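You operate a simulated robot arm through the tools that you are given. There is no shell and no other tool. Be economical: measure what you need, move in short steps, check, and stop when the job is done.

You run a simulated two-armed robot. Do the job below in one go: nothing can be reset, and whatever is moved stays where it is left.

JOB
Push the upper drawer shut. Open the top drawer, take the yellow clip on the work bench and put it away in the tray of the top drawer, then shut the drawer. Take the blue pad and leave it on the shelf under the blue conveyor. Press the left button three times. Press the counter button two times. Pick up the grey can with one hand, pass it to the other hand and put it on the packing table. Put the small ticket on the work bench away on the third left shelf from the bottom. Open the right bench door, fetch the reset ticket and set it on the bench cupboard shelf and shut the door again. Fetch the yellow ticket and set it on the white panel on the work bench. Do these in any order. Set down upright: grey can, small ticket, reset ticket, yellow ticket.

The check looks at the end state, three seconds after you hand in, the way a careful person would. Anything else that was tipped, shoved, dropped, spilled or broken makes it a failure.

ROBOT AND FRAMES
Two 7-joint arms with two-finger parallel grippers on one trunk, on a base that drives. Base frame: it is fixed to the floor where the robot stands at the start and does not move with it; the origin is under the middle of the robot, x ahead of it, y to its left, z up. Units: cm, rad, N and s.
The left shoulder is at the start at [3, 11.9, 93.5], the right one opposite. With the tool pointing down near the work surface each hand reaches from about 28 to 68 cm from the robot's upright axis, wherever it stands, measured 20 degrees to its own side. Places, roughly: bench cupboard shelf [20, -80, 40]; blue pad (7x9x3 cm) [-730, 40, 90]; counter button [-550, -230, 110]; grey can [-450, -625, 100]; left button [-610, 30, 70]; packing table [-510, -530, 80]; reset ticket [25, -75, 75]; right bench door [-10, -70, 40]; shelf under the blue conveyor [-610, -220, 30]; small ticket [0, -50, 75]; third left shelf [-20, -490, 130]; top drawer [-760, 30, 70]; tray of the top drawer [-760, 40, 60]; upper drawer [50, -10, 60]; white panel (29x22x2 cm) [70, -70, 80]; yellow clip (4x4x4 cm) [100, -40, 80]; yellow ticket [25, 75, 100]. Payload 3.43 kg a hand.
The tool frame of a hand sits at the grasp point between the pads (the TCP): z along the fingers, y along the line on which they close. The tips reach 3 cm beyond it. The gripper opens to 9.4 cm. The fingers are 2.8 cm wide and 1 cm thick; the gripper's body (5 by 9.6 cm) begins 5.5 cm behind the TCP.
Orientation is told as [roll, pitch, yaw] about the base's x, y, z axes, in that order, counted from this pose: with the fingers straight down and closing along the base's y, the tool's x points along the base's -x, its y along +y and its z along -z.

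CONTROLS
- The arms move only by the tool arm_command. It takes "left_series", "right_series" or both (then of equal length, played together; a hand with none holds still); each is a list of rows, each an object (a shift or turn left out is 0, a gripper value left out holds the last) with "xyz": the shift along the base's x, y, z in units of 30 mm (1.0 is 30 mm), a list of three; "delta_rot": the turn, a rotation vector about the base's x, y, z in units of 6 degrees (1.0 is 6 degrees), a list of three; "gripper": the finger opening in mm, from 0 to 94. In form: [{"xyz": [x, y, z], "delta_rot": [rx, ry, rz], "gripper": gripper}, ...]. A call has 1 to 10 rows; each row shifts and turns the commanded pose from where the row before left it. A call with a number of a shift or a turn outside -1 to 1 is refused whole. A row lasts 0.2 s, in which the tool goes at most 5 cm and 0.15 rad; a call with a longer step from one row to the next is refused whole, and so is a gripper value outside its range. A pose out of reach is approached as far as the arm can. The call stops where the force on the tool passes 40 N (or 10 N more than at its start, if that is more) or the arm is blocked; 0.2 s more then pass. The fingers move at their own pace (about 7.2 cm/s each) and stop on an object; they squeeze with about 37 N. The grip force told is the motor's: it shows also when the fingers shut on nothing. Time passes only in rows, and 0.2 s behind the last, so rows that do not move let the fingers close. The reply holds the time, the measured pose of the TCP, the force on the tool along the base axes, the opening and the grip force, in the units named above and with some noise, with the torque about the TCP (base axes, N m) and any sound that the robot's microphone picked up.
- Cameras (640 x 400 px; columns grow to the right, rows downward): "scene" is now at [2.67, 0.5, 162.04]; the picture's right is [0.08, -1.00, 0.00], its down [-0.93, -0.08, -0.37] and it looks along [0.37, 0.03, -0.93] (base axes); focal length 214 px, centre (320, 200). "left" rides on the left gripper at [7.6, -1.4, -10.2] in its tool frame; the picture's right is [0.18, 0.98, 0.00], its down [-0.75, 0.14, -0.64] and it looks along [-0.63, 0.12, 0.77] (tool axes); focal length 243 px, centre (320, 200). "right" rides on the right gripper at [7.6, 1.4, -10.2] in its tool frame; the picture's right is [-0.18, 0.98, 0.00], its down [-0.75, -0.14, -0.64] and it looks along [-0.63, -0.12, 0.77] (tool axes); focal length 243 px, centre (320, 200). There is no depth. A picture from a camera that has moved, and an enlarged one, comes with that camera's place and axes in the base frame and with its lens.
- grab_frame(camera): a new picture of that camera. It takes no simulated time.
- lift_body(by): slides the trunk up (or, below 0, down) by that many cm; the arms and the scene camera ride with it, the base frame stays. It gives what a move gives, with no picture.
- drive_base(legs): drives the robot by 1 to 6 legs, each [ahead, turn to the left] in cm and rad, along the robot's own axes; the way and the turn of a leg run together, so that a leg with both is an arc; at most 150 cm and 3.142 rad a leg. The arms and the cameras ride along, it lands a little off, and it stops where it bumps. It gives what a move gives.
- head_to(pan, tilt): turns the head with the scene camera to pan (to the left, within 2.496 rad either way) and tilt (down, from -0.506 to 1.204), counted from straight ahead of the robot. It gives what a move gives.
- enlarge(camera, box): a new picture of the part [left, top, right, bottom] of that camera's present view, enlarged. It takes no simulated time.
- job_done(): hands the job in; it is judged then, once.

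Go step by step. Nothing tells you exact positions but the pictures and the camera data: compare them with the known pose of the tool, close in by small moves and look again before you grip or let go. The budget is 525 turns and 302 pictures, counting those below and the enlarged ones. Unless the task says otherwise, let go and move clear before handing in.

The tools are called by a JSON object that holds its "fn" and its "kwargs". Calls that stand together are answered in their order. arm_command: Moves the arms, as the interface text tells. Its arguments: {"type":"object","properties":{"left_series":{"type":"array","items":{"type":"object","properties":{"xyz":{"type":"array","items":{"type":"number"}},"delta_rot":{"type":"array","items":{"type":"number"}},"gripper":{"type":"number"}}}},"right_series":{"type":"array","items":{"type":"object","properties":{"xyz":{"type":"array","items":{"type":"number"}},"delta_rot":{"type":"array","items":{"type":"number"}},"gripper":{"type":"number"}}}}},"required":[]} The other tools are called the same way: lift_body (by) slides the trunk up or down; drive_base (legs) drives the base; head_to (pan, tilt) turns the head that bears the scene camera; grab_frame (camera) takes a picture; enlarge (camera, box) takes an enlarged picture of a part of a camera's view; job_done () hands the job in.

At the start:

```text
time_s: 0.0
left_ee_pos: [47.47, -0.23, 111.39]
left_tcp_rot: [0.0, 0.001, -0.001]
left_wrist_force: [-0.3, -0.2, -0.3]
left_moment: [0.03, 0.02, -0.01]
left_grip_width: 9.4
left_finger_force: 0.0
right_ee_pos: [29.91, -30.83, 112.51]
right_tcp_rot: [0.001, -0.001, 0.001]
right_wrist_force: [0.2, -0.2, -0.8]
right_moment: [-0.01, 0.01, 0.01]
right_grip_width: 9.38
right_finger_force: 0.0
trunk travel left (down, up): [-20.0, 21.0]
robot x, y, heading: [0.16, -0.43, -0.002]
head pan, tilt: [0.082, 1.19]
```

scene: 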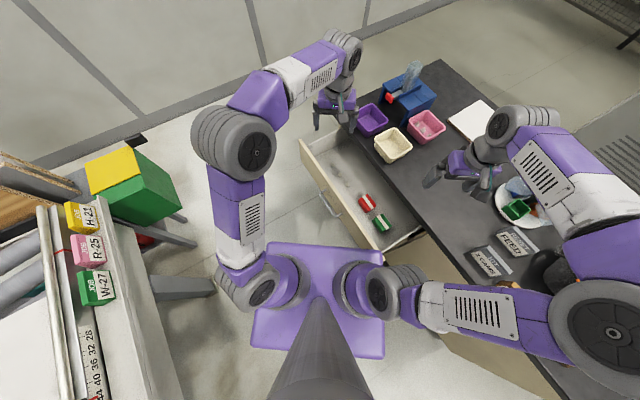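
right: 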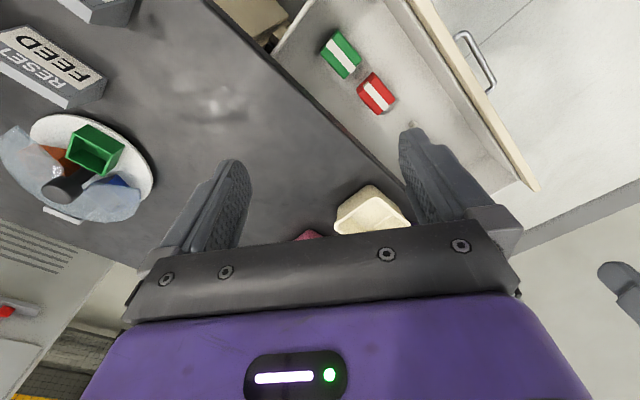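
left: 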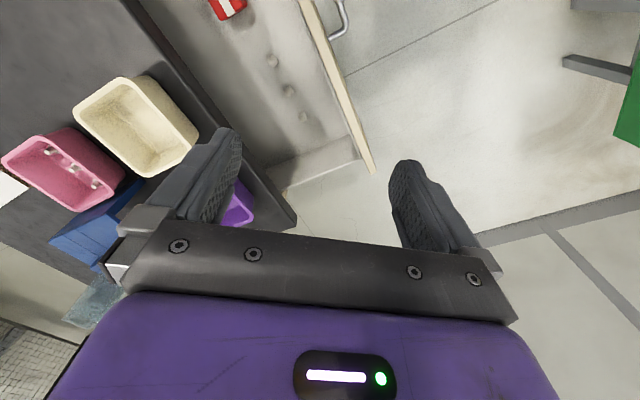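

I see the bench on the right with the open drawer in front, and tickets on a ledge to the left. I'll start by looking around with the head.

{"fn": "head_to", "kwargs": {"pan": -1.2, "tilt": 0.9}}

{"fn": "grab_frame", "kwargs": {"camera": "scene"}}

{"fn": "head_to", "kwargs": {"pan": -0.5, "tilt": 0.8}}

{"fn": "grab_frame", "kwargs": {"camera": "scene"}}

{"fn": "head_to", "kwargs": {"pan": 1.4, "tilt": 0.8}}

{"fn": "grab_frame", "kwargs": {"camera": "scene"}}

```text
time_s: 1.5
left_ee_pos: [47.49, -0.18, 111.55]
left_tcp_rot: [-0.001, 0.0, -0.001]
left_wrist_force: [1.0, -1.0, -0.1]
left_moment: [-0.02, 0.0, 0.01]
left_grip_width: 9.4
left_finger_force: 0.1
right_ee_pos: [29.96, -30.9, 112.48]
right_tcp_rot: [0.001, 0.0, -0.001]
right_wrist_force: [0.4, -1.5, 0.5]
right_moment: [-0.01, -0.02, -0.04]
right_grip_width: 9.4
right_finger_force: 0.1
trunk travel left (down, up): [-20.0, 21.0]
robot x, y, heading: [-0.1, -0.32, 0.004]
head pan, tilt: [-1.201, 0.901]
```

```text
298 pictures are left
camera scene: at [-0.23, -7.01, 163.97], right [-0.93, -0.36, 0.0], down [-0.28, 0.73, -0.62], along [0.23, -0.58, -0.78], focal length 214 px, centre (320, 200)
```

scene: 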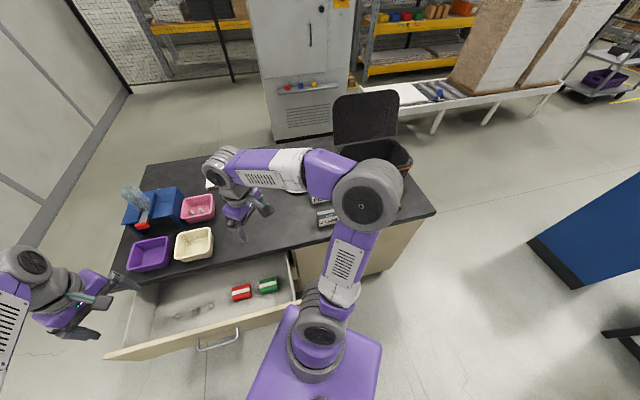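

```text
time_s: 2.5
left_ee_pos: [47.35, -0.16, 111.55]
left_tcp_rot: [0.0, 0.001, -0.001]
left_wrist_force: [0.0, -0.1, 0.0]
left_moment: [0.01, -0.03, -0.01]
left_grip_width: 9.4
left_finger_force: 0.0
right_ee_pos: [29.95, -30.79, 112.65]
right_tcp_rot: [0.0, 0.0, -0.001]
right_wrist_force: [-0.5, 1.0, 1.0]
right_moment: [0.0, -0.01, -0.03]
right_grip_width: 9.42
right_finger_force: 0.0
trunk travel left (down, up): [-20.0, 21.0]
robot x, y, heading: [-0.08, 0.13, -0.001]
head pan, tilt: [-0.499, 0.799]
```

```text
297 pictures are left
camera scene: at [4.11, -3.84, 164.76], right [-0.48, -0.88, 0.0], down [-0.63, 0.34, -0.7], along [0.61, -0.33, -0.72], focal length 214 px, centre (320, 200)
```

scene: 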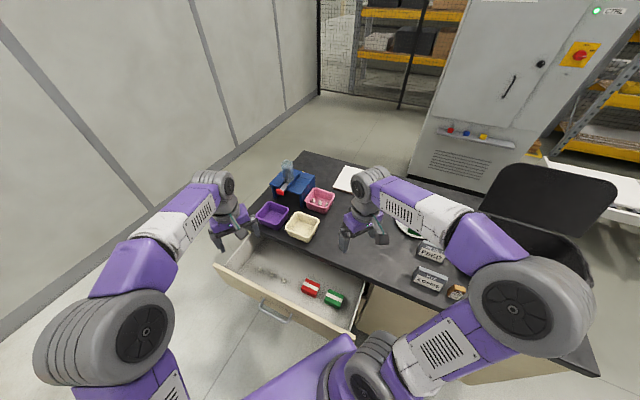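

```text
time_s: 4.4
left_ee_pos: [47.53, -0.2, 111.6]
left_tcp_rot: [0.001, 0.0, 0.001]
left_wrist_force: [-0.2, -0.3, -0.3]
left_moment: [0.02, -0.02, -0.05]
left_grip_width: 9.4
left_finger_force: 0.1
right_ee_pos: [29.96, -30.77, 112.49]
right_tcp_rot: [0.0, 0.0, -0.001]
right_wrist_force: [0.5, -0.4, -1.1]
right_moment: [0.02, 0.0, 0.01]
right_grip_width: 9.39
right_finger_force: 0.0
trunk travel left (down, up): [-20.0, 21.0]
robot x, y, heading: [0.25, 0.06, -0.002]
head pan, tilt: [1.4, 0.799]
```

```text
296 pictures are left
camera scene: at [-1.59, 7.98, 164.76], right [0.99, -0.17, 0.0], down [-0.12, -0.71, -0.7], along [0.12, 0.69, -0.72], focal length 214 px, centre (320, 200)
```

scene: 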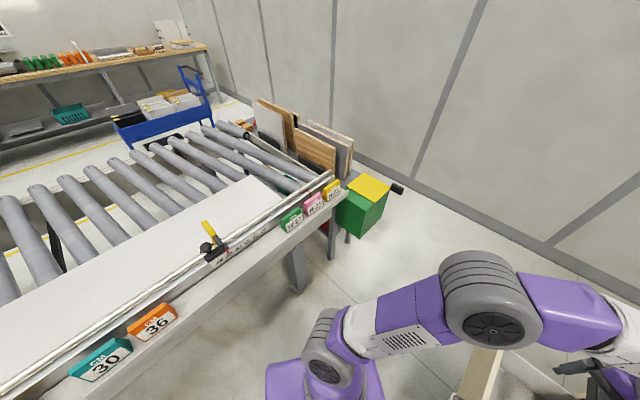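

The bench front edge runs at about 33° to x, roughly 57 cm from me, and the drawer is out about 30 cm. I'll look behind me and at the surroundings before I move.

{"fn": "head_to", "kwargs": {"pan": 2.45, "tilt": 0.5}}

{"fn": "grab_frame", "kwargs": {"camera": "scene"}}

{"fn": "head_to", "kwargs": {"pan": -2.45, "tilt": 0.5}}

{"fn": "grab_frame", "kwargs": {"camera": "scene"}}

{"fn": "head_to", "kwargs": {"pan": -1.5, "tilt": 0.4}}

{"fn": "grab_frame", "kwargs": {"camera": "scene"}}

```text
time_s: 5.7
left_ee_pos: [47.46, -0.22, 111.52]
left_tcp_rot: [0.0, 0.001, 0.001]
left_wrist_force: [0.0, 0.6, 0.3]
left_moment: [-0.01, 0.02, 0.01]
left_grip_width: 9.39
left_finger_force: 0.1
right_ee_pos: [29.99, -30.75, 112.52]
right_tcp_rot: [-0.001, 0.0, 0.0]
right_wrist_force: [0.9, 0.1, -1.0]
right_moment: [-0.01, -0.03, 0.01]
right_grip_width: 9.39
right_finger_force: 0.1
trunk travel left (down, up): [-20.0, 21.0]
robot x, y, heading: [0.06, -0.18, 0.003]
head pan, tilt: [2.45, 0.499]
```

```text
295 pictures are left
camera scene: at [-9.98, 5.84, 167.36], right [0.64, 0.77, 0.0], down [0.37, -0.31, -0.88], along [-0.68, 0.56, -0.48], focal length 214 px, centre (320, 200)
```

scene: 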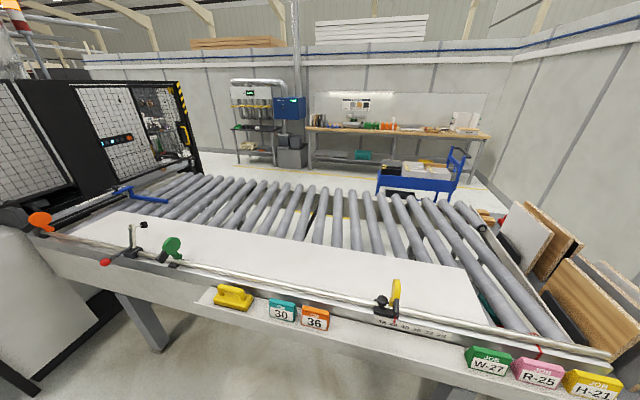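

```text
time_s: 9.6
left_ee_pos: [47.34, -0.16, 111.61]
left_tcp_rot: [0.001, 0.001, 0.0]
left_wrist_force: [-1.4, 0.3, -0.4]
left_moment: [-0.01, 0.03, -0.01]
left_grip_width: 9.4
left_finger_force: 0.1
right_ee_pos: [29.94, -30.82, 112.51]
right_tcp_rot: [-0.001, 0.0, 0.001]
right_wrist_force: [-0.3, 0.0, -0.1]
right_moment: [0.03, 0.02, -0.02]
right_grip_width: 9.38
right_finger_force: 0.0
trunk travel left (down, up): [-20.0, 21.0]
robot x, y, heading: [-0.22, -0.53, -0.001]
head pan, tilt: [-2.45, 0.499]
```

```text
294 pictures are left
camera scene: at [-9.98, -5.77, 167.36], right [-0.64, 0.77, 0.0], down [0.37, 0.31, -0.88], along [-0.68, -0.56, -0.48], focal length 214 px, centre (320, 200)
```

scene: 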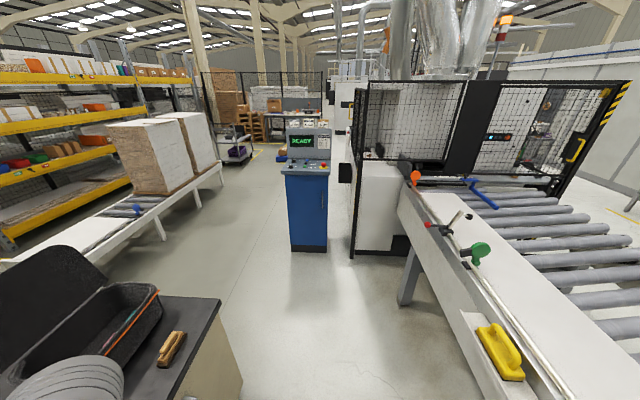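

```text
time_s: 10.8
left_ee_pos: [47.37, -0.22, 111.58]
left_tcp_rot: [0.001, -0.001, -0.001]
left_wrist_force: [0.7, 0.5, 0.5]
left_moment: [0.02, -0.04, -0.01]
left_grip_width: 9.4
left_finger_force: 0.1
right_ee_pos: [29.88, -30.77, 112.48]
right_tcp_rot: [0.001, 0.0, 0.001]
right_wrist_force: [-0.2, -0.7, -0.2]
right_moment: [0.0, 0.02, 0.0]
right_grip_width: 9.41
right_finger_force: 0.1
trunk travel left (down, up): [-20.0, 21.0]
robot x, y, heading: [-0.01, 0.38, 0.0]
head pan, tilt: [-1.499, 0.4]
```

```text
293 pictures are left
camera scene: at [-2.32, -9.21, 168.27], right [-1.0, -0.07, 0.0], down [-0.03, 0.39, -0.92], along [0.07, -0.92, -0.39], focal length 214 px, centre (320, 200)
```

scene: 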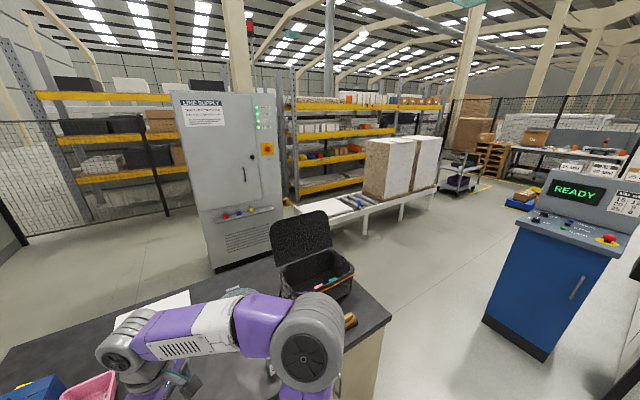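

Space behind is clear. I'll turn toward the bench so the left hand faces the drawer.

{"fn": "drive_base", "kwargs": {"legs": [[0, -0.6]]}}

{"fn": "head_to", "kwargs": {"pan": 0.3, "tilt": 1.0}}

{"fn": "grab_frame", "kwargs": {"camera": "scene"}}

{"fn": "grab_frame", "kwargs": {"camera": "left"}}

```text
time_s: 12.8
left_ee_pos: [39.03, -26.9, 111.51]
left_tcp_rot: [0.0, 0.0, -0.601]
left_wrist_force: [0.0, 0.1, -0.3]
left_moment: [-0.03, -0.05, -0.01]
left_grip_width: 9.42
left_finger_force: 0.2
right_ee_pos: [7.22, -42.35, 112.62]
right_tcp_rot: [-0.001, 0.001, -0.6]
right_wrist_force: [-0.3, -0.2, -0.8]
right_moment: [0.03, -0.05, 0.03]
right_grip_width: 9.38
right_finger_force: 0.2
trunk travel left (down, up): [-20.0, 21.0]
robot x, y, heading: [-0.22, -0.3, -0.606]
head pan, tilt: [-1.499, 0.4]
```

```text
time_s: 14.7
left_ee_pos: [39.15, -26.94, 111.47]
left_tcp_rot: [0.0, 0.0, -0.599]
left_wrist_force: [-0.3, 0.4, -0.6]
left_moment: [-0.01, 0.0, -0.01]
left_grip_width: 9.41
left_finger_force: 0.0
right_ee_pos: [7.28, -42.34, 112.52]
right_tcp_rot: [0.001, 0.0, -0.6]
right_wrist_force: [0.2, -0.6, -0.2]
right_moment: [0.03, -0.02, 0.03]
right_grip_width: 9.4
right_finger_force: 0.0
trunk travel left (down, up): [-20.0, 21.0]
robot x, y, heading: [0.14, -0.04, -0.603]
head pan, tilt: [0.3, 1.0]
```

```text
292 pictures are left
camera scene: at [4.21, -0.34, 163.25], right [-0.3, -0.96, 0.0], down [-0.8, 0.25, -0.54], along [0.52, -0.16, -0.84], focal length 214 px, centre (320, 200)
```

scene: 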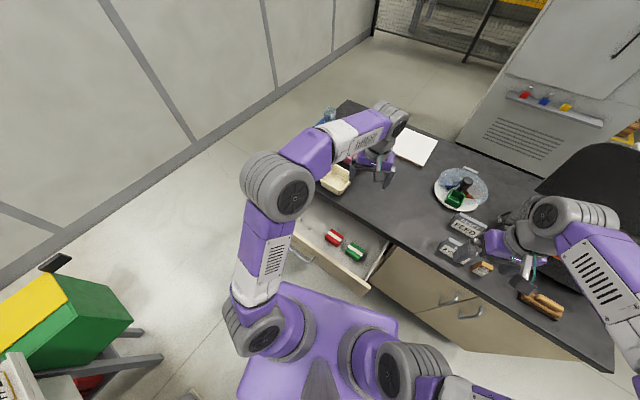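

```text
291 pictures are left
camera left: at [31.94, -23.77, 121.69], right [0.4, 0.92, 0.0], down [0.7, -0.31, 0.64], along [0.59, -0.26, -0.77], focal length 243 px, centre (320, 200)
```

left: 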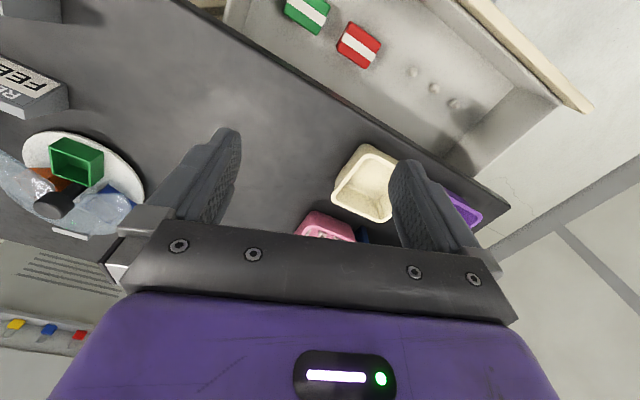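

Bench edge is about 36° to x, and the drawer front is about 25 cm out. I'll bring the left hand, closed and tilted forward, in front of the drawer face just left of the handle.

{"fn": "arm_command", "kwargs": {"left_series": [{"xyz": [0.1, 1, 0], "gripper": 0}, {"xyz": [0.1, 1, 0]}, {"xyz": [0.1, 1, 0]}, {"xyz": [0.1, 1, 0]}, {"xyz": [0.1, 1, 0]}, {"xyz": [0.2, 1, 0]}, {"xyz": [0.2, 1, 0]}, {"xyz": [0.2, 1, 0]}, {"xyz": [0.2, 1, 0]}, {"xyz": [0.2, 1, 0]}]}}

{"fn": "arm_command", "kwargs": {"left_series": [{"xyz": [0.1, 1, -0.5], "delta_rot": [-0.8, -0.6, 0]}, {"xyz": [0.1, 1, -0.5], "delta_rot": [-0.8, -0.6, 0]}, {"xyz": [0.1, 1, -0.5], "delta_rot": [-0.8, -0.6, 0]}, {"xyz": [0.1, 0.2, -1], "delta_rot": [-0.8, -0.6, 0]}, {"xyz": [0.1, 0, -1], "delta_rot": [-0.8, -0.6, 0]}, {"xyz": [0, 0, -1], "delta_rot": [-0.8, -0.6, 0]}, {"xyz": [0, 0, -1]}, {"xyz": [0, 0, -1]}]}}

{"fn": "grab_frame", "kwargs": {"camera": "scene"}}

{"fn": "grab_frame", "kwargs": {"camera": "left"}}

```text
time_s: 16.9
left_ee_pos: [43.52, 3.17, 111.57]
left_tcp_rot: [0.0, 0.001, -0.6]
left_wrist_force: [-0.3, 0.4, -0.7]
left_moment: [-0.01, -0.03, -0.03]
left_grip_width: 0.02
left_finger_force: 32.7
right_ee_pos: [7.26, -42.24, 112.63]
right_tcp_rot: [-0.001, -0.001, -0.6]
right_wrist_force: [-0.2, 0.7, 0.9]
right_moment: [-0.04, -0.02, 0.01]
right_grip_width: 9.4
right_finger_force: 0.1
trunk travel left (down, up): [-20.0, 21.0]
robot x, y, heading: [-0.57, -0.04, -0.601]
head pan, tilt: [0.3, 1.0]
```

```text
time_s: 18.6
left_ee_pos: [45.34, 12.78, 92.01]
left_tcp_rot: [-0.229, -0.59, -0.53]
left_wrist_force: [-0.1, 0.0, -0.5]
left_moment: [0.01, 0.0, 0.01]
left_grip_width: 0.0
left_finger_force: 33.1
right_ee_pos: [7.26, -42.41, 112.38]
right_tcp_rot: [0.0, -0.001, -0.602]
right_wrist_force: [-0.2, 0.4, -0.7]
right_moment: [0.02, 0.0, 0.0]
right_grip_width: 9.4
right_finger_force: 0.0
trunk travel left (down, up): [-20.0, 21.0]
robot x, y, heading: [-0.09, -0.1, -0.604]
head pan, tilt: [0.3, 1.0]
```

```text
290 pictures are left
camera scene: at [4.27, -0.27, 163.25], right [-0.3, -0.96, 0.0], down [-0.8, 0.25, -0.54], along [0.52, -0.16, -0.84], focal length 214 px, centre (320, 200)
```

scene: 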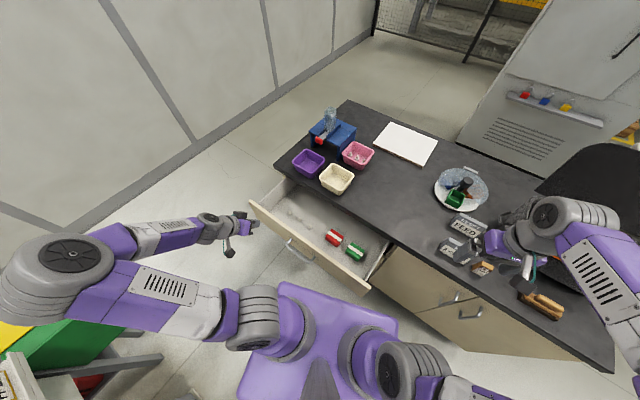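

```text
289 pictures are left
camera left: at [35.24, 19.69, 96.29], right [0.46, 0.84, -0.29], down [0.4, 0.09, 0.91], along [0.79, -0.53, -0.29], focal length 243 px, centre (320, 200)
```

left: 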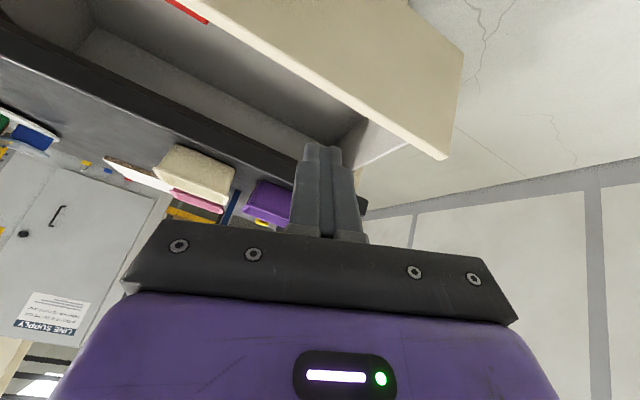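

The hand is in front of the face. Lowering to drawer height.

{"fn": "arm_command", "kwargs": {"left_series": [{"xyz": [0, 0, -1]}, {"xyz": [0, 0, -1]}, {"xyz": [0, 0, -1]}, {"xyz": [0, 0, -1]}, {"xyz": [0, 0, -1]}, {"xyz": [0, 0, -1]}, {"xyz": [0, 0, -1]}, {"xyz": [0, 0, -1]}, {"xyz": [0, 0, -1]}]}}

{"fn": "grab_frame", "kwargs": {"camera": "scene"}}

{"fn": "grab_frame", "kwargs": {"camera": "left"}}

```text
time_s: 20.6
left_ee_pos: [45.07, 12.5, 64.9]
left_tcp_rot: [-0.229, -0.59, -0.532]
left_wrist_force: [-0.1, 0.2, 0.5]
left_moment: [0.01, -0.01, 0.01]
left_grip_width: 0.0
left_finger_force: 33.3
right_ee_pos: [7.2, -42.41, 112.48]
right_tcp_rot: [0.001, -0.001, -0.6]
right_wrist_force: [-0.7, -0.4, -0.4]
right_moment: [-0.01, 0.04, -0.03]
right_grip_width: 9.4
right_finger_force: 0.1
trunk travel left (down, up): [-20.0, 21.0]
robot x, y, heading: [-0.34, 0.11, -0.598]
head pan, tilt: [0.3, 1.0]
```

```text
288 pictures are left
camera scene: at [4.23, -0.31, 163.25], right [-0.3, -0.96, 0.0], down [-0.8, 0.25, -0.54], along [0.52, -0.16, -0.84], focal length 214 px, centre (320, 200)
```

scene: 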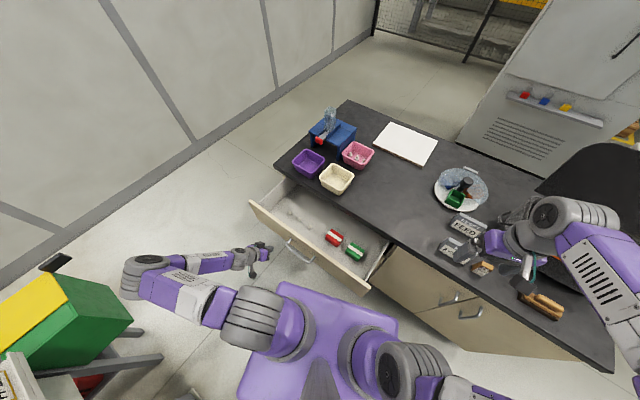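

```text
287 pictures are left
camera left: at [35.07, 19.57, 69.08], right [0.46, 0.84, -0.29], down [0.4, 0.09, 0.91], along [0.79, -0.53, -0.29], focal length 243 px, centre (320, 200)
```

left: 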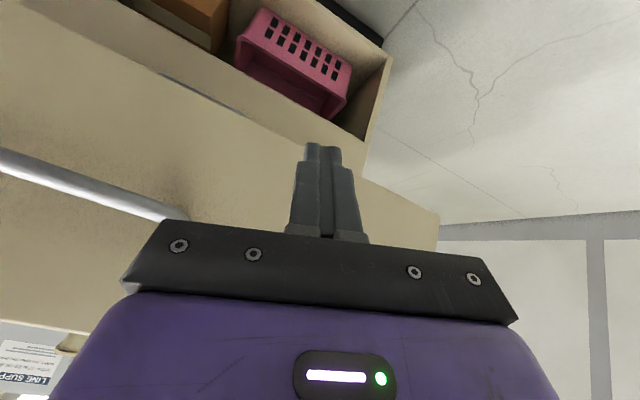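

Fingertips are aimed at the face just left of the handle. Pushing.

{"fn": "arm_command", "kwargs": {"left_series": [{"xyz": [0.595, -0.8, 0]}, {"xyz": [0.595, -0.8, 0]}, {"xyz": [0.595, -0.8, 0]}, {"xyz": [0.595, -0.8, 0]}, {"xyz": [0.595, -0.8, 0]}, {"xyz": [0.595, -0.8, 0]}, {"xyz": [0.595, -0.8, 0]}, {"xyz": [0.595, -0.8, 0]}]}}

{"fn": "grab_frame", "kwargs": {"camera": "scene"}}

```text
time_s: 22.4
left_ee_pos: [59.27, -6.72, 64.9]
left_tcp_rot: [-0.229, -0.589, -0.529]
left_wrist_force: [0.1, -0.2, 0.7]
left_moment: [0.02, 0.04, 0.02]
left_grip_width: 0.02
left_finger_force: 32.9
right_ee_pos: [7.27, -42.32, 112.45]
right_tcp_rot: [-0.001, -0.002, -0.599]
right_wrist_force: [-0.8, 0.9, 0.0]
right_moment: [0.0, 0.03, 0.01]
right_grip_width: 9.4
right_finger_force: 0.2
trunk travel left (down, up): [-20.0, 21.0]
robot x, y, heading: [-0.18, -0.16, -0.6]
head pan, tilt: [0.3, 1.0]
```

```text
286 pictures are left
camera scene: at [4.26, -0.41, 163.24], right [-0.3, -0.96, 0.0], down [-0.8, 0.25, -0.54], along [0.52, -0.16, -0.84], focal length 214 px, centre (320, 200)
```

scene: 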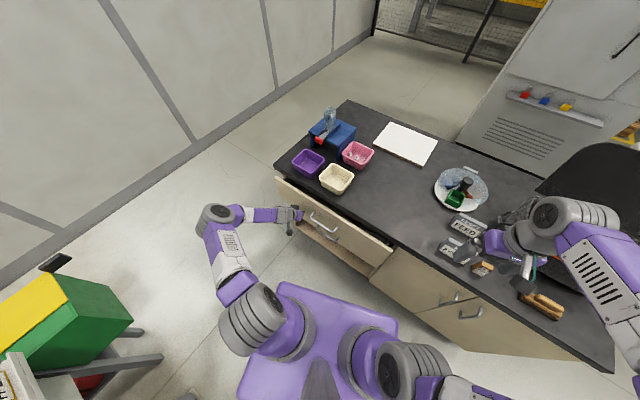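

{"fn": "arm_command", "kwargs": {"left_series": [{"xyz": [0.595, -0.8, 0]}, {"xyz": [0.595, -0.8, 0]}, {"xyz": [0.4, -0.54, 0]}, {"xyz": [0.4, -0.54, 0]}]}}

{"fn": "grab_frame", "kwargs": {"camera": "scene"}}

{"fn": "grab_frame", "kwargs": {"camera": "left"}}

```text
time_s: 23.4
left_ee_pos: [61.56, -9.07, 64.63]
left_tcp_rot: [-0.232, -0.592, -0.529]
left_wrist_force: [-0.9, -0.1, 0.0]
left_moment: [0.0, -0.03, 0.02]
left_grip_width: 0.0
left_finger_force: 32.5
left hand out of reach, approached as far as the arm can: row 2, 3, 4
right_ee_pos: [7.17, -42.31, 112.52]
right_tcp_rot: [0.001, 0.001, -0.6]
right_wrist_force: [-0.2, 0.1, 0.0]
right_moment: [0.01, -0.02, 0.02]
right_grip_width: 9.4
right_finger_force: 0.1
trunk travel left (down, up): [-20.0, 21.0]
robot x, y, heading: [-0.16, 0.01, -0.603]
head pan, tilt: [0.3, 1.0]
```

```text
285 pictures are left
camera scene: at [4.2, -0.31, 163.25], right [-0.3, -0.96, 0.0], down [-0.8, 0.25, -0.54], along [0.52, -0.16, -0.84], focal length 214 px, centre (320, 200)
```

scene: 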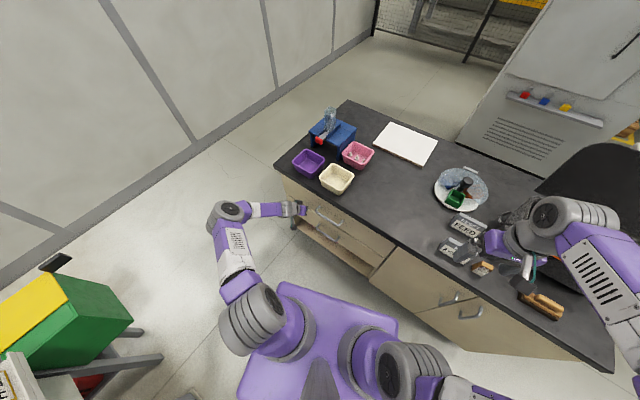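

```text
284 pictures are left
camera left: at [51.61, -2.12, 68.95], right [0.46, 0.84, -0.29], down [0.4, 0.1, 0.91], along [0.79, -0.53, -0.29], focal length 243 px, centre (320, 200)
```

left: 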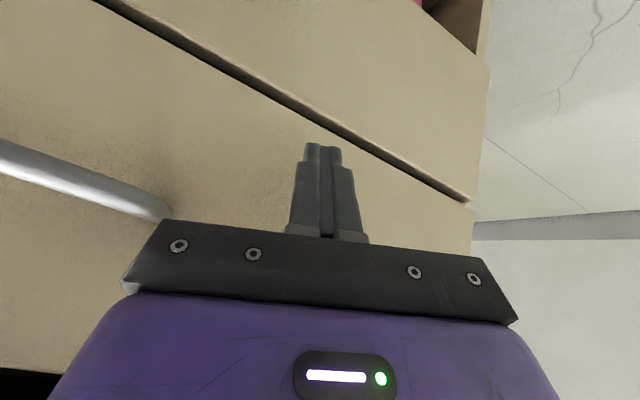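

Drawer is nearly shut, but the arm ran out of reach. I'll back off, shift nearer along the face past the handle, and push again.

{"fn": "arm_command", "kwargs": {"left_series": [{"xyz": [-0.595, 0.8, 0]}, {"xyz": [-0.595, 0.8, 0]}, {"xyz": [-0.595, 0.8, 0]}]}}

{"fn": "arm_command", "kwargs": {"left_series": [{"xyz": [-0.8, -0.595, 0]}, {"xyz": [-0.8, -0.595, 0]}, {"xyz": [-0.8, -0.595, 0]}, {"xyz": [-0.8, -0.595, 0]}, {"xyz": [-0.8, -0.595, 0]}, {"xyz": [-0.8, -0.595, 0]}, {"xyz": [-0.8, -0.595, 0]}, {"xyz": [-0.8, -0.595, 0]}, {"xyz": [-0.8, -0.595, 0]}]}}

{"fn": "grab_frame", "kwargs": {"camera": "left"}}

{"fn": "grab_frame", "kwargs": {"camera": "scene"}}

```text
time_s: 24.2
left_ee_pos: [56.25, -1.54, 64.61]
left_tcp_rot: [-0.231, -0.588, -0.532]
left_wrist_force: [-0.6, -0.1, 0.1]
left_moment: [0.0, -0.03, 0.01]
left_grip_width: 0.0
left_finger_force: 32.5
right_ee_pos: [7.31, -42.18, 112.49]
right_tcp_rot: [0.0, 0.001, -0.601]
right_wrist_force: [0.6, -0.4, 0.7]
right_moment: [-0.02, -0.02, 0.01]
right_grip_width: 9.41
right_finger_force: 0.0
trunk travel left (down, up): [-20.0, 21.0]
robot x, y, heading: [-0.04, 0.12, -0.598]
head pan, tilt: [0.3, 1.0]
```

```text
time_s: 26.2
left_ee_pos: [37.71, -13.83, 69.74]
left_tcp_rot: [-0.23, -0.59, -0.529]
left_wrist_force: [0.4, 0.4, -0.1]
left_moment: [0.0, -0.02, -0.03]
left_grip_width: 0.0
left_finger_force: 33.3
left hand out of reach, approached as far as the arm can: row 5, 6, 7, 8, 9
right_ee_pos: [7.2, -42.3, 112.45]
right_tcp_rot: [0.0, 0.0, -0.6]
right_wrist_force: [-1.1, 0.6, -0.5]
right_moment: [0.0, -0.02, -0.01]
right_grip_width: 9.4
right_finger_force: 0.1
trunk travel left (down, up): [-20.0, 21.0]
robot x, y, heading: [-0.36, -0.0, -0.596]
head pan, tilt: [0.3, 1.0]
```

```text
283 pictures are left
camera left: at [27.7, -6.93, 73.98], right [0.46, 0.84, -0.29], down [0.4, 0.1, 0.91], along [0.79, -0.53, -0.29], focal length 243 px, centre (320, 200)
```

left: 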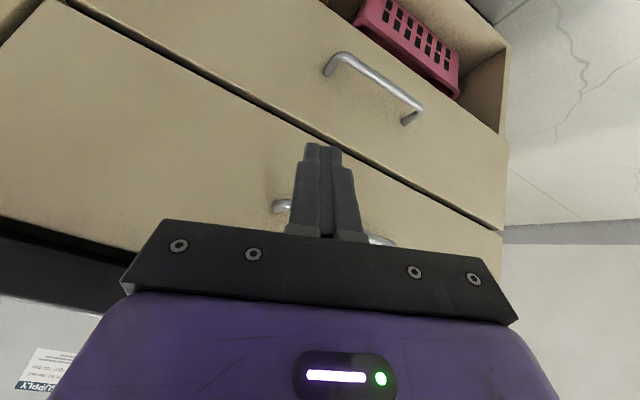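

```text
282 pictures are left
camera scene: at [4.19, -0.35, 163.25], right [-0.3, -0.96, 0.0], down [-0.8, 0.25, -0.54], along [0.52, -0.16, -0.84], focal length 214 px, centre (320, 200)
```

scene: 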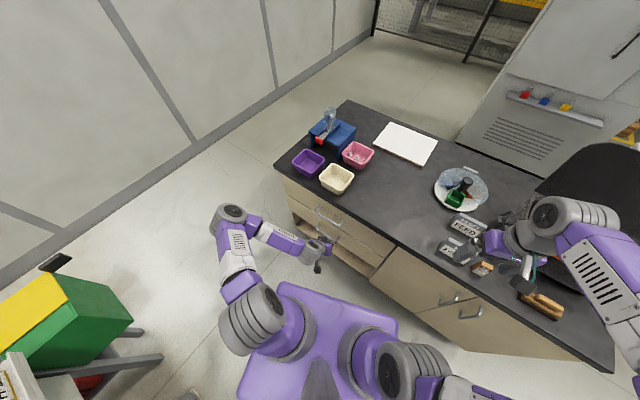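

{"fn": "arm_command", "kwargs": {"left_series": [{"xyz": [-0.2, -0.98, -0.3]}, {"xyz": [-0.2, -0.98, -0.5]}, {"xyz": [-0.2, -0.98, -0.5]}]}}

{"fn": "grab_frame", "kwargs": {"camera": "left"}}

```text
time_s: 27.1
left_ee_pos: [38.62, -14.73, 70.18]
left_tcp_rot: [-0.231, -0.591, -0.531]
left_wrist_force: [0.8, 0.6, 0.5]
left_moment: [0.01, -0.03, 0.01]
left_grip_width: 0.02
left_finger_force: 33.5
left hand out of reach, approached as far as the arm can: row 1, 2, 3
right_ee_pos: [7.26, -42.45, 112.54]
right_tcp_rot: [-0.002, 0.001, -0.602]
right_wrist_force: [1.0, -0.3, 0.3]
right_moment: [-0.04, 0.0, 0.04]
right_grip_width: 9.4
right_finger_force: 0.0
trunk travel left (down, up): [-20.0, 21.0]
robot x, y, heading: [0.09, -0.19, -0.595]
head pan, tilt: [0.3, 1.0]
```

```text
281 pictures are left
camera left: at [28.76, -7.82, 74.56], right [0.46, 0.84, -0.29], down [0.4, 0.09, 0.91], along [0.79, -0.53, -0.29], focal length 243 px, centre (320, 200)
```

left: 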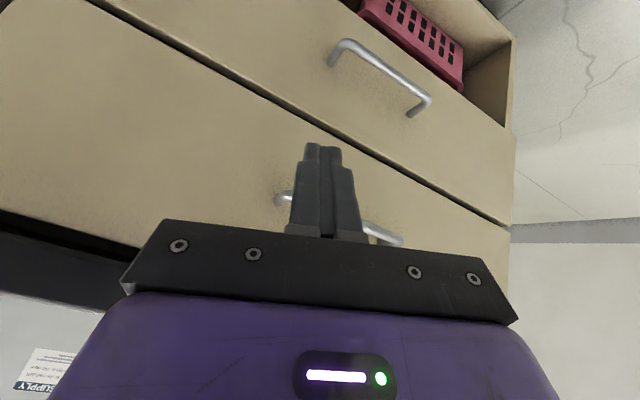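

The arm is cramped here. I'll raise it a bit and turn the base square to the bench (heading about −0.93).

{"fn": "arm_command", "kwargs": {"left_series": [{"xyz": [0.3, 0, 1]}, {"xyz": [0.3, 0.3, 1]}, {"xyz": [0.3, 0.3, 1]}, {"xyz": [0.3, 0.3, 1]}, {"xyz": [0, 0.3, 1]}, {"xyz": [0, 0.3, 1]}, {"xyz": [0, 0.3, 1]}, {"xyz": [0, 0.3, 1]}]}}

{"fn": "drive_base", "kwargs": {"legs": [[-8, -0.335]]}}

{"fn": "grab_frame", "kwargs": {"camera": "scene"}}

```text
time_s: 28.9
left_ee_pos: [42.22, -8.23, 94.4]
left_tcp_rot: [-0.228, -0.59, -0.529]
left_wrist_force: [-0.5, -0.2, 0.0]
left_moment: [0.02, -0.04, 0.04]
left_grip_width: 0.0
left_finger_force: 32.9
right_ee_pos: [7.24, -42.29, 112.48]
right_tcp_rot: [-0.001, 0.0, -0.602]
right_wrist_force: [-0.9, -0.1, -0.2]
right_moment: [0.01, -0.01, 0.01]
right_grip_width: 9.41
right_finger_force: 0.1
trunk travel left (down, up): [-20.0, 21.0]
robot x, y, heading: [0.19, 0.24, -0.597]
head pan, tilt: [0.3, 1.0]
```

```text
time_s: 30.3
left_ee_pos: [31.55, -16.47, 94.38]
left_tcp_rot: [-0.229, -0.59, -0.87]
left_wrist_force: [0.0, -0.8, 0.2]
left_moment: [0.04, -0.03, -0.03]
left_grip_width: 0.01
left_finger_force: 32.8
right_ee_pos: [-12.99, -36.81, 112.44]
right_tcp_rot: [0.0, 0.0, -0.939]
right_wrist_force: [0.2, 0.0, 0.6]
right_moment: [0.01, 0.0, 0.0]
right_grip_width: 9.4
right_finger_force: 0.0
trunk travel left (down, up): [-20.0, 21.0]
robot x, y, heading: [-5.49, 5.33, -0.937]
head pan, tilt: [0.3, 1.0]
```

```text
280 pictures are left
camera scene: at [-1.83, 3.79, 163.25], right [-0.6, -0.8, 0.0], down [-0.68, 0.5, -0.54], along [0.43, -0.32, -0.84], focal length 214 px, centre (320, 200)
```

scene: 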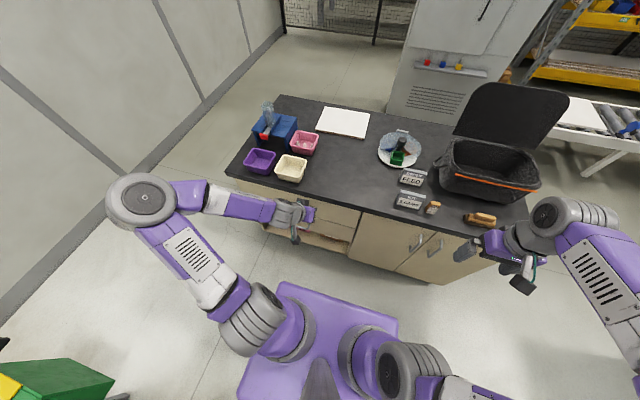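

Square to the bench now. Lower the left hand beside the handle and push.

{"fn": "arm_command", "kwargs": {"left_series": [{"xyz": [0, 0, -1]}, {"xyz": [0, 0, -1]}, {"xyz": [0, 0, -1]}, {"xyz": [0, 0, -1]}, {"xyz": [0, 0, -1]}, {"xyz": [0, 0, -1]}, {"xyz": [0, 0, -1]}, {"xyz": [0, 0, -1]}, {"xyz": [0, 0, -1]}, {"xyz": [0, 0, -1]}]}}

{"fn": "grab_frame", "kwargs": {"camera": "left"}}

```text
time_s: 32.5
left_ee_pos: [31.97, -16.28, 65.2]
left_tcp_rot: [-0.229, -0.59, -0.871]
left_wrist_force: [-0.5, -0.7, 0.0]
left_moment: [-0.01, 0.04, -0.01]
left_grip_width: 0.01
left_finger_force: 33.2
left hand out of reach, approached as far as the arm can: row 10
right_ee_pos: [-12.93, -36.86, 112.55]
right_tcp_rot: [0.001, 0.0, -0.938]
right_wrist_force: [0.0, 0.3, 0.5]
right_moment: [0.0, 0.0, 0.02]
right_grip_width: 9.39
right_finger_force: 0.1
trunk travel left (down, up): [-20.0, 21.0]
robot x, y, heading: [-5.58, 5.26, -0.934]
head pan, tilt: [0.3, 1.0]
```

```text
279 pictures are left
camera left: at [24.92, -6.4, 69.48], right [0.71, 0.64, -0.29], down [0.41, -0.04, 0.91], along [0.57, -0.77, -0.29], focal length 243 px, centre (320, 200)
```

left: 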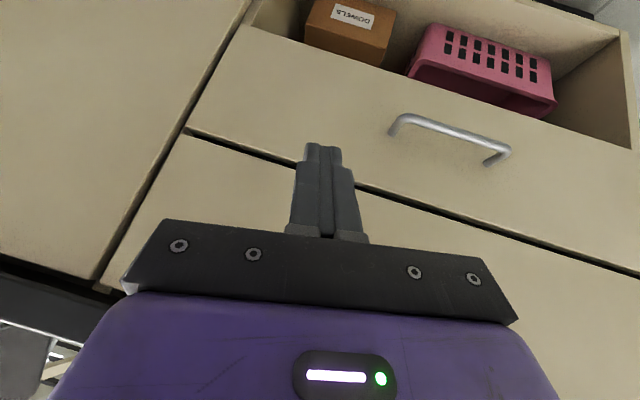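

{"fn": "arm_command", "kwargs": {"left_series": [{"xyz": [0.595, -0.8, 0]}, {"xyz": [0.595, -0.8, 0]}, {"xyz": [0.595, -0.8, 0]}, {"xyz": [0.595, -0.8, 0]}, {"xyz": [0.3, -0.4, 0]}, {"xyz": [0.3, -0.4, 0]}, {"xyz": [0.3, -0.4, 0]}]}}

{"fn": "grab_frame", "kwargs": {"camera": "left"}}

```text
time_s: 34.2
left_ee_pos: [41.2, -26.67, 66.33]
left_tcp_rot: [-0.238, -0.569, -0.87]
left_wrist_force: [-5.8, 6.4, 3.5]
left_moment: [0.05, 0.0, 0.0]
left_grip_width: 0.0
left_finger_force: 32.6
left hand out of reach, approached as far as the arm can: row 4, 5, 6, 7
right_ee_pos: [-12.81, -36.79, 112.55]
right_tcp_rot: [0.001, 0.0, -0.937]
right_wrist_force: [-0.4, 0.2, 0.0]
right_moment: [-0.03, -0.01, 0.0]
right_grip_width: 9.4
right_finger_force: 0.1
trunk travel left (down, up): [-20.0, 21.0]
robot x, y, heading: [-5.69, 5.45, -0.939]
head pan, tilt: [0.3, 1.0]
stopped in row 7 (left hand): the force on the tool passed its limit at 43 N (the readings are from after the stop); the commanded pose is now the measured one
```

```text
278 pictures are left
camera left: at [34.28, -16.87, 70.92], right [0.71, 0.64, -0.3], down [0.43, -0.06, 0.9], along [0.56, -0.77, -0.31], focal length 243 px, centre (320, 200)
```

left: 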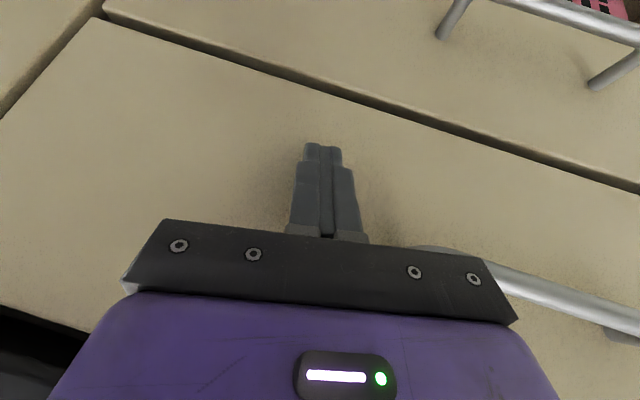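

Contact with 43 N suggests it is shut. I'll retract and verify, and look at the bench items.

{"fn": "arm_command", "kwargs": {"left_series": [{"xyz": [-0.595, 0.8, 0]}, {"xyz": [-0.595, 0.8, 0]}, {"xyz": [-0.3, 0.4, 1]}, {"xyz": [0, 0, 1]}, {"xyz": [0, 0, 1]}, {"xyz": [0.5, 0.5, 1]}, {"xyz": [0.5, 0.5, 1]}, {"xyz": [0.5, 0.5, 1]}, {"xyz": [0.5, 0.5, 1]}]}}

{"fn": "head_to", "kwargs": {"pan": 0.5, "tilt": 0.9}}

{"fn": "enlarge", "kwargs": {"camera": "scene", "box": [240, 100, 480, 250]}}

{"fn": "head_to", "kwargs": {"pan": -0.1, "tilt": 0.9}}

{"fn": "enlarge", "kwargs": {"camera": "scene", "box": [240, 80, 540, 268]}}

{"fn": "grab_frame", "kwargs": {"camera": "right"}}

```text
time_s: 36.2
left_ee_pos: [42.84, -14.82, 87.51]
left_tcp_rot: [-0.238, -0.572, -0.871]
left_wrist_force: [-0.8, 0.0, -0.3]
left_moment: [0.02, -0.05, 0.03]
left_grip_width: 0.0
left_finger_force: 32.9
right_ee_pos: [-12.89, -36.78, 112.46]
right_tcp_rot: [0.001, 0.0, -0.94]
right_wrist_force: [-0.1, 0.4, 0.3]
right_moment: [0.0, -0.02, -0.01]
right_grip_width: 9.4
right_finger_force: 0.0
trunk travel left (down, up): [-20.0, 21.0]
robot x, y, heading: [-5.67, 5.83, -0.943]
head pan, tilt: [0.3, 1.0]
```

```text
time_s: 36.9
left_ee_pos: [42.78, -14.87, 87.57]
left_tcp_rot: [-0.238, -0.57, -0.872]
left_wrist_force: [0.0, 0.3, -0.6]
left_moment: [-0.01, 0.01, 0.01]
left_grip_width: 0.03
left_finger_force: 32.9
right_ee_pos: [-12.89, -36.9, 112.59]
right_tcp_rot: [-0.001, -0.001, -0.939]
right_wrist_force: [0.2, -0.2, 0.2]
right_moment: [0.02, 0.0, 0.01]
right_grip_width: 9.38
right_finger_force: 0.0
trunk travel left (down, up): [-20.0, 21.0]
robot x, y, heading: [-5.63, 5.53, -0.94]
head pan, tilt: [0.499, 0.901]
```

```text
2.67 times, centred on (360, 175) of scene
camera zoom: at [-0.59, 4.73, 163.97], right [-0.43, -0.9, 0.0], down [-0.71, 0.33, -0.62], along [0.56, -0.26, -0.78], focal length 572 px, centre (213, 267)
```

zoom: 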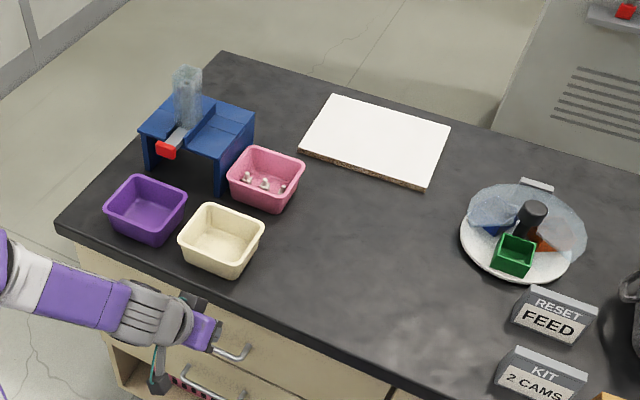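

```text
time_s: 37.9
left_ee_pos: [42.81, -14.72, 87.53]
left_tcp_rot: [-0.237, -0.571, -0.871]
left_wrist_force: [-0.2, -0.2, 0.4]
left_moment: [-0.02, 0.02, 0.01]
left_grip_width: 0.01
left_finger_force: 33.0
right_ee_pos: [-12.89, -36.8, 112.54]
right_tcp_rot: [-0.001, 0.0, -0.938]
right_wrist_force: [-0.4, 0.2, 0.0]
right_moment: [-0.02, -0.02, 0.01]
right_grip_width: 9.39
right_finger_force: 0.2
trunk travel left (down, up): [-20.0, 21.0]
robot x, y, heading: [-5.76, 5.3, -0.942]
head pan, tilt: [-0.099, 0.901]
```

```text
2.13 times, centred on (390, 174) of scene
camera zoom: at [-3.58, 1.45, 163.97], right [-0.86, -0.51, 0.0], down [-0.4, 0.67, -0.62], along [0.32, -0.53, -0.78], focal length 456 px, centre (171, 255)
```

zoom: 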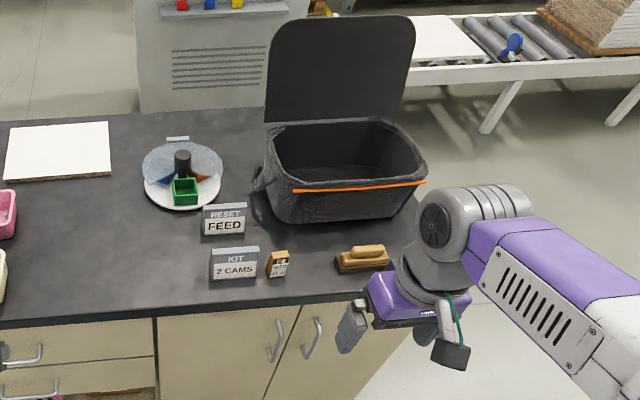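

```text
275 pictures are left
camera right: at [-16.38, -29.93, 122.84], right [0.9, 0.43, 0.0], down [0.33, -0.69, 0.64], along [0.28, -0.58, -0.77], focal length 243 px, centre (320, 200)
```

right: 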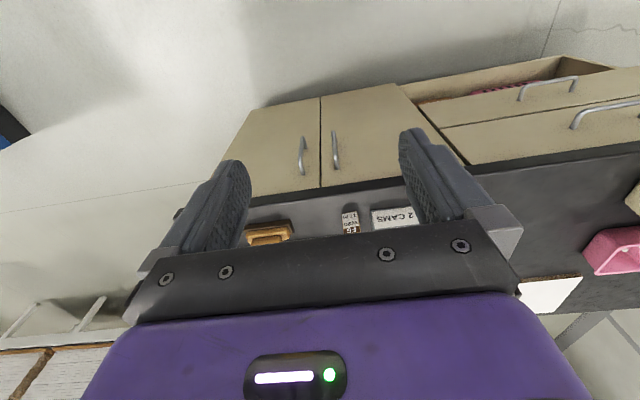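

The drawer looks flush. The small ticket is the little one beside KIT. Next: straighten and raise the left hand, and move the robot in front of the cupboard doors.

{"fn": "arm_command", "kwargs": {"left_series": [{"xyz": [-0.2, 0.3, 1], "delta_rot": [0.95, 0.3, 0], "gripper": 94}, {"xyz": [-0.2, 0.3, 1], "delta_rot": [0.95, 0.3, 0]}, {"xyz": [-0.2, 0.3, 1], "delta_rot": [0.95, 0.3, 0]}, {"xyz": [-0.2, 0.3, 1], "delta_rot": [0.95, 0.3, 0]}, {"xyz": [-0.2, 0.3, 1], "delta_rot": [0.95, 0.3, 0]}, {"xyz": [-0.2, 0.3, 1], "delta_rot": [0.95, 0.3, 0]}]}}

{"fn": "drive_base", "kwargs": {"legs": [[-15, 0], [0, -1.57], [34, 0], [0, 1.57]]}}

{"fn": "head_to", "kwargs": {"pan": -0.1, "tilt": 0.9}}

{"fn": "grab_frame", "kwargs": {"camera": "scene"}}

```text
time_s: 39.3
left_ee_pos: [39.1, -9.23, 105.57]
left_tcp_rot: [-0.011, 0.02, -0.935]
left_wrist_force: [-0.3, 1.0, 0.8]
left_moment: [-0.03, 0.0, -0.01]
left_grip_width: 9.4
left_finger_force: 0.0
right_ee_pos: [-12.91, -36.85, 112.51]
right_tcp_rot: [-0.001, 0.0, -0.939]
right_wrist_force: [-0.2, 0.1, 0.2]
right_moment: [0.01, -0.02, -0.01]
right_grip_width: 9.39
right_finger_force: 0.0
trunk travel left (down, up): [-20.0, 21.0]
robot x, y, heading: [-5.68, 5.32, -0.941]
head pan, tilt: [-0.099, 0.901]
```

```text
time_s: 50.1
left_ee_pos: [3.96, -16.65, 105.43]
left_tcp_rot: [-0.011, 0.017, -0.908]
left_wrist_force: [0.1, 0.2, -0.6]
left_moment: [-0.01, 0.02, -0.01]
left_grip_width: 9.4
left_finger_force: 0.0
right_ee_pos: [-47.42, -45.55, 112.56]
right_tcp_rot: [0.0, -0.001, -0.912]
right_wrist_force: [0.1, -0.6, 0.7]
right_moment: [0.01, -0.01, 0.01]
right_grip_width: 9.41
right_finger_force: 0.0
trunk travel left (down, up): [-20.0, 21.0]
robot x, y, heading: [-41.42, -2.92, -0.914]
head pan, tilt: [-0.099, 0.901]
```

```text
time_s: 50.7
left_ee_pos: [4.0, -16.7, 105.35]
left_tcp_rot: [-0.011, 0.018, -0.91]
left_wrist_force: [-0.1, 0.0, -0.5]
left_moment: [0.0, 0.01, -0.04]
left_grip_width: 9.4
left_finger_force: 0.1
right_ee_pos: [-47.43, -45.5, 112.64]
right_tcp_rot: [0.0, 0.0, -0.912]
right_wrist_force: [0.3, 0.2, 0.0]
right_moment: [0.0, -0.03, 0.01]
right_grip_width: 9.41
right_finger_force: 0.0
trunk travel left (down, up): [-20.0, 21.0]
robot x, y, heading: [-41.17, -3.12, -0.911]
head pan, tilt: [-0.099, 0.901]
```

```text
274 pictures are left
camera scene: at [-39.1, -7.0, 163.97], right [-0.85, -0.53, 0.0], down [-0.42, 0.66, -0.62], along [0.33, -0.53, -0.78], focal length 214 px, centre (320, 200)
```

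scene: 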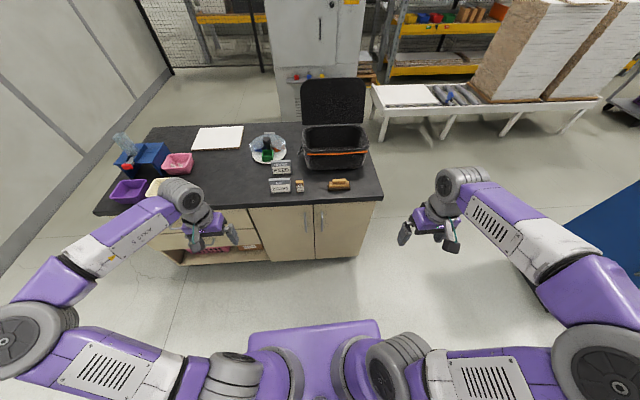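

The right door's handle is near (-2,-67,54), with the hinge at the right bench end. I'll drive up, lower the trunk, and take a close look.

{"fn": "drive_base", "kwargs": {"legs": [[18, -0.05]]}}

{"fn": "lift_body", "kwargs": {"by": -14}}

{"fn": "arm_command", "kwargs": {"right_series": [{"xyz": [0.8, 0.57, -0.5], "delta_rot": [-0.82, -0.57, 0]}, {"xyz": [0.8, 0.57, -0.5], "delta_rot": [-0.82, -0.57, 0]}, {"xyz": [0.8, 0.57, -0.5], "delta_rot": [-0.82, -0.57, 0]}, {"xyz": [0.8, 0.57, -0.5], "delta_rot": [-0.82, -0.57, 0]}, {"xyz": [0.4, 0.3, -0.5], "delta_rot": [-0.82, -0.57, 0]}, {"xyz": [0, 0, -0.5], "delta_rot": [-0.82, -0.57, 0]}, {"xyz": [0, 0, -0.5], "delta_rot": [-0.82, -0.57, 0]}, {"xyz": [0, 0, -0.5], "delta_rot": [-0.82, -0.57, 0]}, {"xyz": [0, 0, -0.5], "delta_rot": [-0.82, -0.57, 0]}, {"xyz": [0, 0, -0.5], "delta_rot": [-0.82, -0.57, 0]}]}}

{"fn": "grab_frame", "kwargs": {"camera": "scene"}}

{"fn": "grab_frame", "kwargs": {"camera": "right"}}

```text
time_s: 52.2
left_ee_pos: [14.02, -33.51, 105.36]
left_tcp_rot: [-0.012, 0.017, -0.958]
left_wrist_force: [0.0, -0.4, 0.2]
left_moment: [0.01, 0.0, -0.03]
left_grip_width: 9.39
left_finger_force: 0.1
right_ee_pos: [-38.55, -59.81, 112.5]
right_tcp_rot: [0.001, 0.001, -0.964]
right_wrist_force: [0.5, 0.1, -0.5]
right_moment: [0.0, 0.01, -0.01]
right_grip_width: 9.41
right_finger_force: 0.0
trunk travel left (down, up): [-20.0, 21.0]
robot x, y, heading: [-30.93, -17.55, -0.961]
head pan, tilt: [-0.099, 0.901]
```

```text
time_s: 53.9
left_ee_pos: [13.91, -33.49, 91.48]
left_tcp_rot: [-0.01, 0.017, -0.96]
left_wrist_force: [0.7, 0.2, -0.6]
left_moment: [-0.03, 0.02, 0.0]
left_grip_width: 9.39
left_finger_force: 0.1
right_ee_pos: [-38.82, -59.79, 98.59]
right_tcp_rot: [-0.001, -0.001, -0.962]
right_wrist_force: [0.4, -0.4, -0.2]
right_moment: [0.01, 0.0, -0.02]
right_grip_width: 9.39
right_finger_force: 0.0
trunk travel left (down, up): [-6.0, 35.0]
robot x, y, heading: [-31.17, -17.1, -0.965]
head pan, tilt: [-0.099, 0.901]
```

```text
time_s: 56.1
left_ee_pos: [13.89, -33.51, 91.36]
left_tcp_rot: [-0.011, 0.018, -0.958]
left_wrist_force: [0.3, -0.5, 0.2]
left_moment: [-0.01, -0.01, -0.01]
left_grip_width: 9.41
left_finger_force: 0.1
right_ee_pos: [-20.06, -63.58, 92.93]
right_tcp_rot: [-0.001, -1.045, -0.961]
right_wrist_force: [-0.3, 0.5, 0.4]
right_moment: [-0.01, -0.02, -0.03]
right_grip_width: 9.39
right_finger_force: 0.0
right hand out of reach, approached as far as the arm can: row 5, 6, 7, 8, 9, 10
trunk travel left (down, up): [-6.0, 35.0]
robot x, y, heading: [-30.52, -17.55, -0.958]
head pan, tilt: [-0.099, 0.901]
```

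```text
273 pictures are left
camera scene: at [-28.57, -21.73, 149.97], right [-0.87, -0.49, 0.0], down [-0.38, 0.68, -0.62], along [0.3, -0.54, -0.78], focal length 214 px, centre (320, 200)
```

scene: 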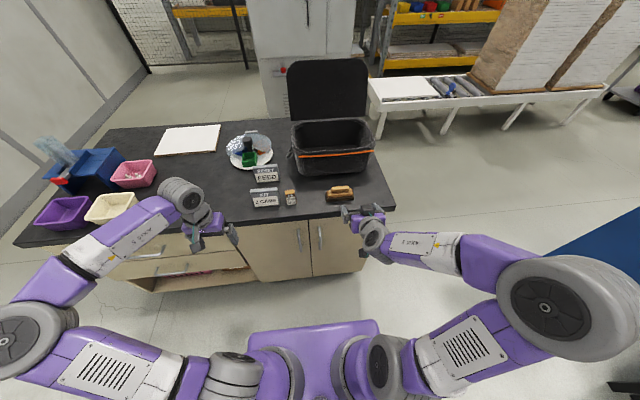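

```text
272 pictures are left
camera right: at [-26.33, -52.47, 91.55], right [0.86, 0.49, 0.16], down [-0.22, 0.06, 0.97], along [0.46, -0.87, 0.16], focal length 243 px, centre (320, 200)
```

right: 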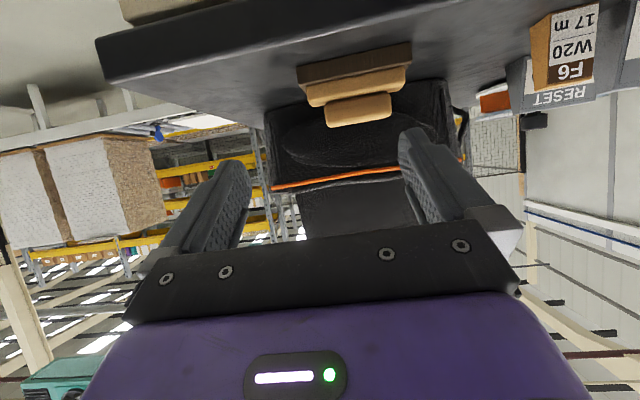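

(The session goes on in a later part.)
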